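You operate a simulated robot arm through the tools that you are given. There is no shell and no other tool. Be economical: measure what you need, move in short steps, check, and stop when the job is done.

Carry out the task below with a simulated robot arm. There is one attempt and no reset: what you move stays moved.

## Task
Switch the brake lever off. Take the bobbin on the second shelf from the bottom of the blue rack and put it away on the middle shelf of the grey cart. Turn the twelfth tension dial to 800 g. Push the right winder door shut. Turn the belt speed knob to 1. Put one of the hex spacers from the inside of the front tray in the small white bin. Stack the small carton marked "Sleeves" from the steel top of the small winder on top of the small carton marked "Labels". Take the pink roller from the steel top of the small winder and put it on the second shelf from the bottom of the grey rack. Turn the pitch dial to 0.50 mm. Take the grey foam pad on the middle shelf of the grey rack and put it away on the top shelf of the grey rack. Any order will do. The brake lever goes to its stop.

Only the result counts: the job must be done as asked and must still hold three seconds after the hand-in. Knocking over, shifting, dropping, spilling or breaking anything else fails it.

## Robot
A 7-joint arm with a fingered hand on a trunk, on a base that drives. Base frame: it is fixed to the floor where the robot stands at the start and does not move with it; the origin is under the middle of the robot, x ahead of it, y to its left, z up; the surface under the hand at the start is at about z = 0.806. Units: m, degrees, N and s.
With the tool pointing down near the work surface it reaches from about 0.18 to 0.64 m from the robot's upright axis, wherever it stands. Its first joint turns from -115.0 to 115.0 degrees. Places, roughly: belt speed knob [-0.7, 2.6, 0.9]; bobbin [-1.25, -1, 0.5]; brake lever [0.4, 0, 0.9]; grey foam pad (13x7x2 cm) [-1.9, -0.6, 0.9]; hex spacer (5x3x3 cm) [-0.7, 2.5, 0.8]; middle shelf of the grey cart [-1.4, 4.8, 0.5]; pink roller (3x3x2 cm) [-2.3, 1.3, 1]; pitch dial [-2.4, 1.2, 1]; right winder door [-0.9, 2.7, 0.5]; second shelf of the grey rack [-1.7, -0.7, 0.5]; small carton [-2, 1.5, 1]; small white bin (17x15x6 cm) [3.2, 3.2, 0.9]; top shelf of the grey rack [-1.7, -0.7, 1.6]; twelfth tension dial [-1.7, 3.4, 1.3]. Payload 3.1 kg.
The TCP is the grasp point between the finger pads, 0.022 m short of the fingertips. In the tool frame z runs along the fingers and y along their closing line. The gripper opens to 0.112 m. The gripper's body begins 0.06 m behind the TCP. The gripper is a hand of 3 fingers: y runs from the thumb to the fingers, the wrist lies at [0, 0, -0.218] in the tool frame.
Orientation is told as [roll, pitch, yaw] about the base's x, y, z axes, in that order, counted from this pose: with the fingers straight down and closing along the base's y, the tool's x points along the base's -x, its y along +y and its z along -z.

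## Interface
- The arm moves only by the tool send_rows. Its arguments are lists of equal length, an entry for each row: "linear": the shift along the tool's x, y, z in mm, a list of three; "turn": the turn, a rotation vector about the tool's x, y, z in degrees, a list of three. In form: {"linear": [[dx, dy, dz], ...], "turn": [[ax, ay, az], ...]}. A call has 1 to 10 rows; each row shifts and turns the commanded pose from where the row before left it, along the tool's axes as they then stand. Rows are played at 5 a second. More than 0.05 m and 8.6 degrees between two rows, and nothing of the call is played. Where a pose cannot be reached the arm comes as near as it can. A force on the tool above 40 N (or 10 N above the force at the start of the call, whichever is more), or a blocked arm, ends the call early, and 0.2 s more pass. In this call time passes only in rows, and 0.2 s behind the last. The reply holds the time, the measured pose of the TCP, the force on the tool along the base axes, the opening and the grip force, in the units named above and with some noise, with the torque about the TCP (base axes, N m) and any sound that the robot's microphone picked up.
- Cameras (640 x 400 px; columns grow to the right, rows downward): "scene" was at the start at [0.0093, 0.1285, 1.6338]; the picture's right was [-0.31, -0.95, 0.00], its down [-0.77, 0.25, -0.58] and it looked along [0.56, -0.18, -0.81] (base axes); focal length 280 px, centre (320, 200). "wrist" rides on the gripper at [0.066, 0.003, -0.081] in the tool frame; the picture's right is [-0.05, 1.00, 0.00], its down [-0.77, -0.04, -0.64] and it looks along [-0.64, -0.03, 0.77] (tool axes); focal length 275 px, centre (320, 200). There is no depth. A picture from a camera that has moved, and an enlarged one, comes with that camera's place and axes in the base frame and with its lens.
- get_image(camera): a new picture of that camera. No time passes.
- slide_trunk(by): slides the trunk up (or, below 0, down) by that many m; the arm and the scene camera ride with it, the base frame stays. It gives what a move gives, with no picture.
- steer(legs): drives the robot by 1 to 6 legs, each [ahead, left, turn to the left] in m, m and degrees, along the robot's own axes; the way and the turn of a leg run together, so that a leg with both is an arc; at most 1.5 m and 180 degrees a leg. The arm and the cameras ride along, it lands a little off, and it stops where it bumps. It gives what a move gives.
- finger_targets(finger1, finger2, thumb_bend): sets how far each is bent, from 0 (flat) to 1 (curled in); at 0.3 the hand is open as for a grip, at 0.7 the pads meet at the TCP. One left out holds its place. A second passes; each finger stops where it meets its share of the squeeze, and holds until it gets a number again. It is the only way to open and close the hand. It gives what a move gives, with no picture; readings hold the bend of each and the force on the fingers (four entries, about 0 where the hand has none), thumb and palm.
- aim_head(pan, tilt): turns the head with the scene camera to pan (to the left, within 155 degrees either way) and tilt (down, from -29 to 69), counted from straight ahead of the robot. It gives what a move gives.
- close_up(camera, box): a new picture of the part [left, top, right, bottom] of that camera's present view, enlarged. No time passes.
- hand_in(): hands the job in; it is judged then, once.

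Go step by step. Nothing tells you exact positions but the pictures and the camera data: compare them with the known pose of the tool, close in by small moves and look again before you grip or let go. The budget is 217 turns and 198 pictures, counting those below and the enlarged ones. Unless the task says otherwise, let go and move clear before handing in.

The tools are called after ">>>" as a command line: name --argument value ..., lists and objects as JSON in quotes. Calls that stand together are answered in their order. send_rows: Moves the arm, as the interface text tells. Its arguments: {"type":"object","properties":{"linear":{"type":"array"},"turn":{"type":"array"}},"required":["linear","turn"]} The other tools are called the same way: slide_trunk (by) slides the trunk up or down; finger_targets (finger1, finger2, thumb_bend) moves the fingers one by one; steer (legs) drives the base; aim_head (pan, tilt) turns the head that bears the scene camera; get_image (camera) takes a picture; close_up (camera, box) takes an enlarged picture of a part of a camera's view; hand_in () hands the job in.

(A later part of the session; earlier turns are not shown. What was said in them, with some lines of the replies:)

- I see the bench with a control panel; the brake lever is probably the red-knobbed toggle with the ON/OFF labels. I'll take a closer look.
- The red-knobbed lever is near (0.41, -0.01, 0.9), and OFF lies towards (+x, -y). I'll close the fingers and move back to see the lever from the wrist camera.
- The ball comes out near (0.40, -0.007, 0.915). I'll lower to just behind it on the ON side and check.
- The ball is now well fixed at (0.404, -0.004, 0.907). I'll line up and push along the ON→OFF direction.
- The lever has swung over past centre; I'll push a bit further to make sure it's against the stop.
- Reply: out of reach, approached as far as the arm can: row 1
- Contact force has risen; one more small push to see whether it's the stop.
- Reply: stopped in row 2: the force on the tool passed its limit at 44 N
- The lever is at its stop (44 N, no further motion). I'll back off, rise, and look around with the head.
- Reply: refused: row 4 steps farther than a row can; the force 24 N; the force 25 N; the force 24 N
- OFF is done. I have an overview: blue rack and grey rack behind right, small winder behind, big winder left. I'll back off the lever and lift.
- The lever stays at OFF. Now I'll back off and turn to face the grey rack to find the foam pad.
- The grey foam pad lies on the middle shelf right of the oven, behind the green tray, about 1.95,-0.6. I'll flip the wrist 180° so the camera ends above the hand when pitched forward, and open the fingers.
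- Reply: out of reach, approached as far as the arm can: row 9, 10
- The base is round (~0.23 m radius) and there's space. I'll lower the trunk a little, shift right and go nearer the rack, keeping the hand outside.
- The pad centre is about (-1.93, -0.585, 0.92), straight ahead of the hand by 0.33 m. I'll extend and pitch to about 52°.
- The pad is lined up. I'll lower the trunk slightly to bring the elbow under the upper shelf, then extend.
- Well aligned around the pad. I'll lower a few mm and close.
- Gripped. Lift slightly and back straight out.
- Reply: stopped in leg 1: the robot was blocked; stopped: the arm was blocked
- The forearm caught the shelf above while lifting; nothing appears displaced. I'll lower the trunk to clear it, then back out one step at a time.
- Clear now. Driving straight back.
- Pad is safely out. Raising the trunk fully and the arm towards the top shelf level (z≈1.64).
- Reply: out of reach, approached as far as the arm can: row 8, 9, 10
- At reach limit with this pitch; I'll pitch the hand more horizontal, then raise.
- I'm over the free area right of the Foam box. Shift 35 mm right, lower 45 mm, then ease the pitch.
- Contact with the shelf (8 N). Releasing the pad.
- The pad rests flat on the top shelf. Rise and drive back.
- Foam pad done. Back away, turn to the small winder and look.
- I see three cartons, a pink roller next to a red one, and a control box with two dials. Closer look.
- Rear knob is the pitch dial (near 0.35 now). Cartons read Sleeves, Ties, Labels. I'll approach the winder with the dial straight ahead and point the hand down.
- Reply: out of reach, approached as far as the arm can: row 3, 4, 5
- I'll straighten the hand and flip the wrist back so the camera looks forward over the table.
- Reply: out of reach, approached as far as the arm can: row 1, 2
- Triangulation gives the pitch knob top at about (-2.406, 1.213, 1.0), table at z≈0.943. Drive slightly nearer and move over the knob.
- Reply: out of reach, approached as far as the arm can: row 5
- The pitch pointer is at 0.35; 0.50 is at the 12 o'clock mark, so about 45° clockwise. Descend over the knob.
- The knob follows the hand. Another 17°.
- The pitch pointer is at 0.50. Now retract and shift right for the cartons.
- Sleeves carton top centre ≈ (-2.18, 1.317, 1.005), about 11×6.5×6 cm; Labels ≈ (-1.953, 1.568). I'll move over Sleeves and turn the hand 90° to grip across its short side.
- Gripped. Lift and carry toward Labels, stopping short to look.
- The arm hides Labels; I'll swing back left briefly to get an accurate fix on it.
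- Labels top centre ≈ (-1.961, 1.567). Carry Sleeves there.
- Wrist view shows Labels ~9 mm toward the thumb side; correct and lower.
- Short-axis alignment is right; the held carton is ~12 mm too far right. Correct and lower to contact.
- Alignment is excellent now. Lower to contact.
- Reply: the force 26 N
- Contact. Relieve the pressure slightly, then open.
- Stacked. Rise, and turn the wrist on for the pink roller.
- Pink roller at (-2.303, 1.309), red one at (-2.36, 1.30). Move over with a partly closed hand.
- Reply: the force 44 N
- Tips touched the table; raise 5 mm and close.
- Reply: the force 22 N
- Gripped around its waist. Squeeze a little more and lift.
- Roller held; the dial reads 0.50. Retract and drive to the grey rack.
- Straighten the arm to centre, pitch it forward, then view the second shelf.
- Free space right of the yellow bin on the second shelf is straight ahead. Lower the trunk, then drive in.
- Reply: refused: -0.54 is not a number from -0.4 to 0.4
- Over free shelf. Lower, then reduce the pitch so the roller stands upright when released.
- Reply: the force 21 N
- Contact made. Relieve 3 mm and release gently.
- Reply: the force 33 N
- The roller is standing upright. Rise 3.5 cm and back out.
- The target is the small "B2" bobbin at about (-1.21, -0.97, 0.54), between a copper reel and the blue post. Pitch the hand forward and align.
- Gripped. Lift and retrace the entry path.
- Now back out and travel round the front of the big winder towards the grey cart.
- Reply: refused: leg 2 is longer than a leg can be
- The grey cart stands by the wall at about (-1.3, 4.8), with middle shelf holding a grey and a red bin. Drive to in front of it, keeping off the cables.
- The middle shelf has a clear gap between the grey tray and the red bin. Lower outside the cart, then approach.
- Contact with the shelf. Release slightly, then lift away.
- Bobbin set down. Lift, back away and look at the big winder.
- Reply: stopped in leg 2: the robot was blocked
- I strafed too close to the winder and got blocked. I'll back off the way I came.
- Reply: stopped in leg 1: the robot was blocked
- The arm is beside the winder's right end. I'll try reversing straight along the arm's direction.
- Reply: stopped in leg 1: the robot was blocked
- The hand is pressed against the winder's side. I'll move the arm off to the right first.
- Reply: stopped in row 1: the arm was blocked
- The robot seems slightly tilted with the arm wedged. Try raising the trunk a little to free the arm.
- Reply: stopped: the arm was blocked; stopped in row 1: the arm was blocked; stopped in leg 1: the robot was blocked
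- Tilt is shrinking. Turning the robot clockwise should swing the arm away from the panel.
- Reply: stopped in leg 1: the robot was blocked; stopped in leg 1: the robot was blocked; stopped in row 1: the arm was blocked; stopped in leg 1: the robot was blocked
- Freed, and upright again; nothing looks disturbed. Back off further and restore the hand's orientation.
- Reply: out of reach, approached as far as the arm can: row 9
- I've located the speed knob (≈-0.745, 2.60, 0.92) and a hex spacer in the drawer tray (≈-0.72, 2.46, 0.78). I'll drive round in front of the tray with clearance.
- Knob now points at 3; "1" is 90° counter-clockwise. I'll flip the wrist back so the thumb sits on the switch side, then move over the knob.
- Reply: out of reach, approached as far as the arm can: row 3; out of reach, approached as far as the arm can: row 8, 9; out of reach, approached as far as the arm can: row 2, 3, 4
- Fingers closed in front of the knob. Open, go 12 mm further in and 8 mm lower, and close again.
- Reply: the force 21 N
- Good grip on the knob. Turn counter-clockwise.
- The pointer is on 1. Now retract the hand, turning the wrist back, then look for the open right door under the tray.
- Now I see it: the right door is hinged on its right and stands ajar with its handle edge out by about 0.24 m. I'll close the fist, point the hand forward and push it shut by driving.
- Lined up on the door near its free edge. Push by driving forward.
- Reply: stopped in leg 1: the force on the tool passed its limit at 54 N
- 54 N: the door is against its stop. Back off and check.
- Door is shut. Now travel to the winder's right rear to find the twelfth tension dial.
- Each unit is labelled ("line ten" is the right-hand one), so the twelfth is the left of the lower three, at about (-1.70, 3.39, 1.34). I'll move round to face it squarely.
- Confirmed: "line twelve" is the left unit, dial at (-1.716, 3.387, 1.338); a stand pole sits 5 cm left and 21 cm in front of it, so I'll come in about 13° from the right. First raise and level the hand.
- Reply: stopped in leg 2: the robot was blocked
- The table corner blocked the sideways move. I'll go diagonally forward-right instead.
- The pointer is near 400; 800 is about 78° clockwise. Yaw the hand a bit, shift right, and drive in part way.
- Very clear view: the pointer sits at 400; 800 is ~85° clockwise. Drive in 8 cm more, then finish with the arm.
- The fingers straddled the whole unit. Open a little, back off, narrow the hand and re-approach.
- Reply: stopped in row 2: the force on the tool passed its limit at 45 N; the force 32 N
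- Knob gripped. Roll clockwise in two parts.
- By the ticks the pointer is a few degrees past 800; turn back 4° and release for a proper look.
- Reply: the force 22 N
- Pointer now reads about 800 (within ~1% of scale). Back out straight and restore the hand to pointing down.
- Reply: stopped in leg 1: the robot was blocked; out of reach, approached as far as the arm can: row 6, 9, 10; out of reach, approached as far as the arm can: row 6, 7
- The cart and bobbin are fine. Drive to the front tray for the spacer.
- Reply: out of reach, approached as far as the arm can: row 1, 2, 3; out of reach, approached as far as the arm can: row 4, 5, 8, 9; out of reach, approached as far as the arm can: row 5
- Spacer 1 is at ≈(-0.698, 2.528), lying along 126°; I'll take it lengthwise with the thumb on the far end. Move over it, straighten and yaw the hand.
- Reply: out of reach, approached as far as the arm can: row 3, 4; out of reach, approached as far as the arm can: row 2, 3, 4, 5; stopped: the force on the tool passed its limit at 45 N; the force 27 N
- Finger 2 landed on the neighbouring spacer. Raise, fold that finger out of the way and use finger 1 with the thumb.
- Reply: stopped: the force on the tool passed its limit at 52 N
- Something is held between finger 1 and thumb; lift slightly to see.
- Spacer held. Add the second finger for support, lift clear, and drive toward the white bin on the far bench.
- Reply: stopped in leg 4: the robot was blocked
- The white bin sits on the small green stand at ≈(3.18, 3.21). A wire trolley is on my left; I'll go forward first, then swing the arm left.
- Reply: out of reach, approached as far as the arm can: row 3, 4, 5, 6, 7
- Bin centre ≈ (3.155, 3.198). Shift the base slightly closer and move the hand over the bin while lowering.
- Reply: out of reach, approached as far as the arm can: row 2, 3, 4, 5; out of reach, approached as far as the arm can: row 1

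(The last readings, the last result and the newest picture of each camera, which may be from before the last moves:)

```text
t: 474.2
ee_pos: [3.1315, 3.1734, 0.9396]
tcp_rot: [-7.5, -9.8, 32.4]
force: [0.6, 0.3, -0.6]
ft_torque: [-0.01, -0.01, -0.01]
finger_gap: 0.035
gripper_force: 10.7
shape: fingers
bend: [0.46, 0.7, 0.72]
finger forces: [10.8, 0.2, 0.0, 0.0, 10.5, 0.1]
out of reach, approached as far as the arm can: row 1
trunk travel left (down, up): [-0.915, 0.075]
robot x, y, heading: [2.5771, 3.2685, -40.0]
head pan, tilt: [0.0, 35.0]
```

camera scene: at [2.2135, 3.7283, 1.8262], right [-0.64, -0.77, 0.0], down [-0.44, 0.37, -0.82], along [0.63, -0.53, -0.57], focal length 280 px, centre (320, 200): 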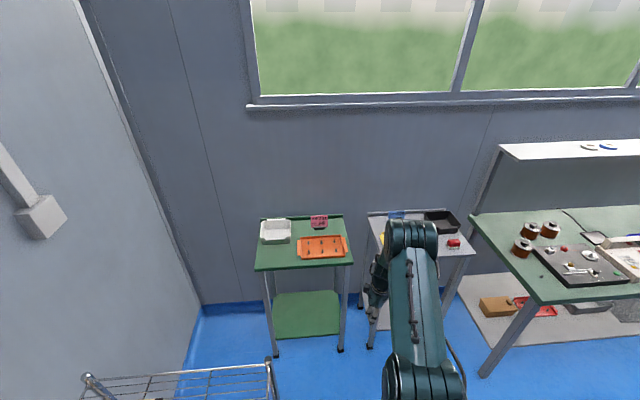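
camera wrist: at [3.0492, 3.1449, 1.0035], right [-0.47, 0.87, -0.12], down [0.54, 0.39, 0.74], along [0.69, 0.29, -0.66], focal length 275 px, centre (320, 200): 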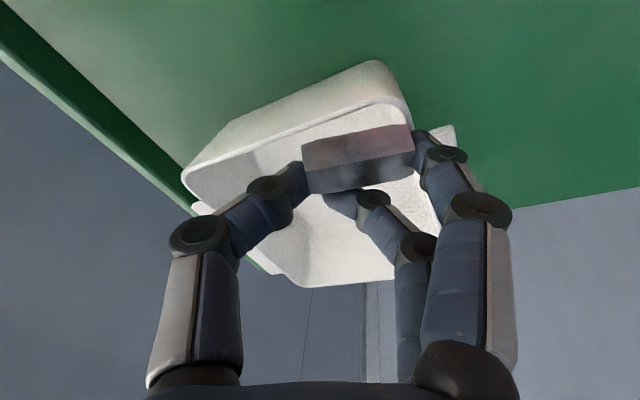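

>>> slide_trunk --by -0.02

>>> finger_targets --thumb_bend 0.5

>>> get_image --camera "wrist"

```text
t: 474.9
ee_pos: [3.1315, 3.1732, 0.9197]
tcp_rot: [-7.7, -9.8, 32.4]
force: [-0.2, -0.3, -1.5]
ft_torque: [0.02, -0.04, -0.02]
finger_gap: 0.0348
gripper_force: 11.5
shape: fingers
bend: [0.46, 0.7, 0.72]
finger forces: [11.2, 0.4, 0.0, 0.0, 10.6, 0.0]
trunk travel left (down, up): [-0.895, 0.095]
robot x, y, heading: [2.5805, 3.2659, -39.9]
head pan, tilt: [0.0, 35.0]
```

```text
t: 475.9
ee_pos: [3.1308, 3.1744, 0.9204]
tcp_rot: [-7.6, -9.8, 32.3]
force: [0.2, -0.7, 0.0]
ft_torque: [0.03, 0.02, 0.0]
finger_gap: 0.0383
gripper_force: 0.1
shape: fingers
bend: [0.61, 0.7, 0.5]
finger forces: [0.0, 0.0, 0.0, 0.0, 0.1, 0.0]
trunk travel left (down, up): [-0.895, 0.095]
robot x, y, heading: [2.5816, 3.2677, -39.7]
head pan, tilt: [0.0, 35.0]
```

```text
1 pictures are left
camera wrist: at [3.0578, 3.1426, 0.9869], right [-0.47, 0.87, -0.12], down [0.52, 0.39, 0.76], along [0.71, 0.29, -0.64], focal length 275 px, centre (320, 200)
```

wrist: 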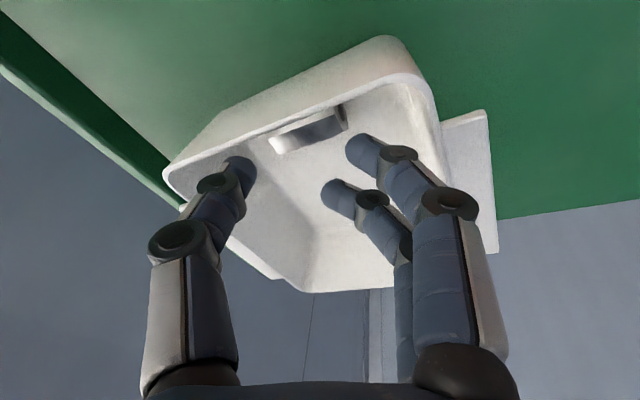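

The spacer lies in the bin. Lift straight out and back away.

>>> slide_trunk --by 0.09

>>> send_rows --linear '[[0, 0, -30], [0, 0, -30]]' --turn '[[0, 0, 0], [0, 0, 0]]'

>>> steer --legs '[[-0.25, -0.02, 0]]'

>>> get_image --camera "scene"

```text
t: 477.2
ee_pos: [3.1307, 3.1728, 1.0088]
tcp_rot: [-7.6, -9.8, 32.4]
force: [-0.5, -0.2, -0.1]
ft_torque: [0.0, -0.01, 0.02]
finger_gap: 0.0386
gripper_force: 0.1
shape: fingers
bend: [0.61, 0.7, 0.5]
finger forces: [0.1, 0.0, 0.1, 0.0, 0.1, 0.0]
trunk travel left (down, up): [-0.985, 0.005]
robot x, y, heading: [2.5772, 3.2645, -40.1]
head pan, tilt: [0.0, 35.0]
```

```text
t: 477.8
ee_pos: [3.1155, 3.1726, 1.0686]
tcp_rot: [-7.6, -9.9, 32.4]
force: [-0.9, 0.3, 0.1]
ft_torque: [0.02, 0.0, -0.02]
finger_gap: 0.0381
gripper_force: 0.1
shape: fingers
bend: [0.61, 0.7, 0.5]
finger forces: [0.0, 0.0, 0.1, 0.1, 0.0, 0.0]
trunk travel left (down, up): [-0.985, 0.005]
robot x, y, heading: [2.5829, 3.2642, -39.8]
head pan, tilt: [0.0, 35.0]
```

```text
t: 479.6
ee_pos: [2.9111, 3.3196, 1.0674]
tcp_rot: [-7.6, -9.9, 32.2]
force: [-0.9, 0.6, -0.1]
ft_torque: [0.01, -0.01, -0.01]
finger_gap: 0.0387
gripper_force: 0.0
shape: fingers
bend: [0.61, 0.7, 0.5]
finger forces: [0.0, 0.0, 0.1, 0.0, 0.0, 0.0]
trunk travel left (down, up): [-0.985, 0.005]
robot x, y, heading: [2.3765, 3.416, -39.9]
head pan, tilt: [0.0, 35.0]
```

```text
0 pictures are left
camera scene: at [2.4952, 3.5107, 1.8711], right [-0.64, -0.76, 0.0], down [-0.44, 0.37, -0.82], along [0.63, -0.53, -0.57], focal length 280 px, centre (320, 200)
```

scene: 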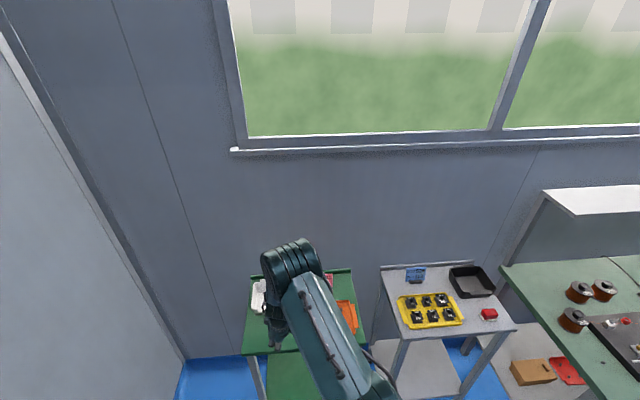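

All ten tasks are done and the arm is clear. Handing in.

>>> hand_in

```text
The job is handed in.
```

I carried out all ten tasks and handed the job in; no verdict has come back, so I can't say whether it passed.

- **Tension dial:** the twelfth dial reads about 810 g by my measurement, slightly over 800 g.
- **Bumps:** the robot or arm ran into the grey rack, the winder's right end, the bench by the grey cart, the cart itself and what looked like a wire trolley near the white bin. The fingers also pressed on the second hex spacer while I picked up the first. Later pictures showed the rack, winder, cart and spacer in place. I had no pictures left to check the trolley.
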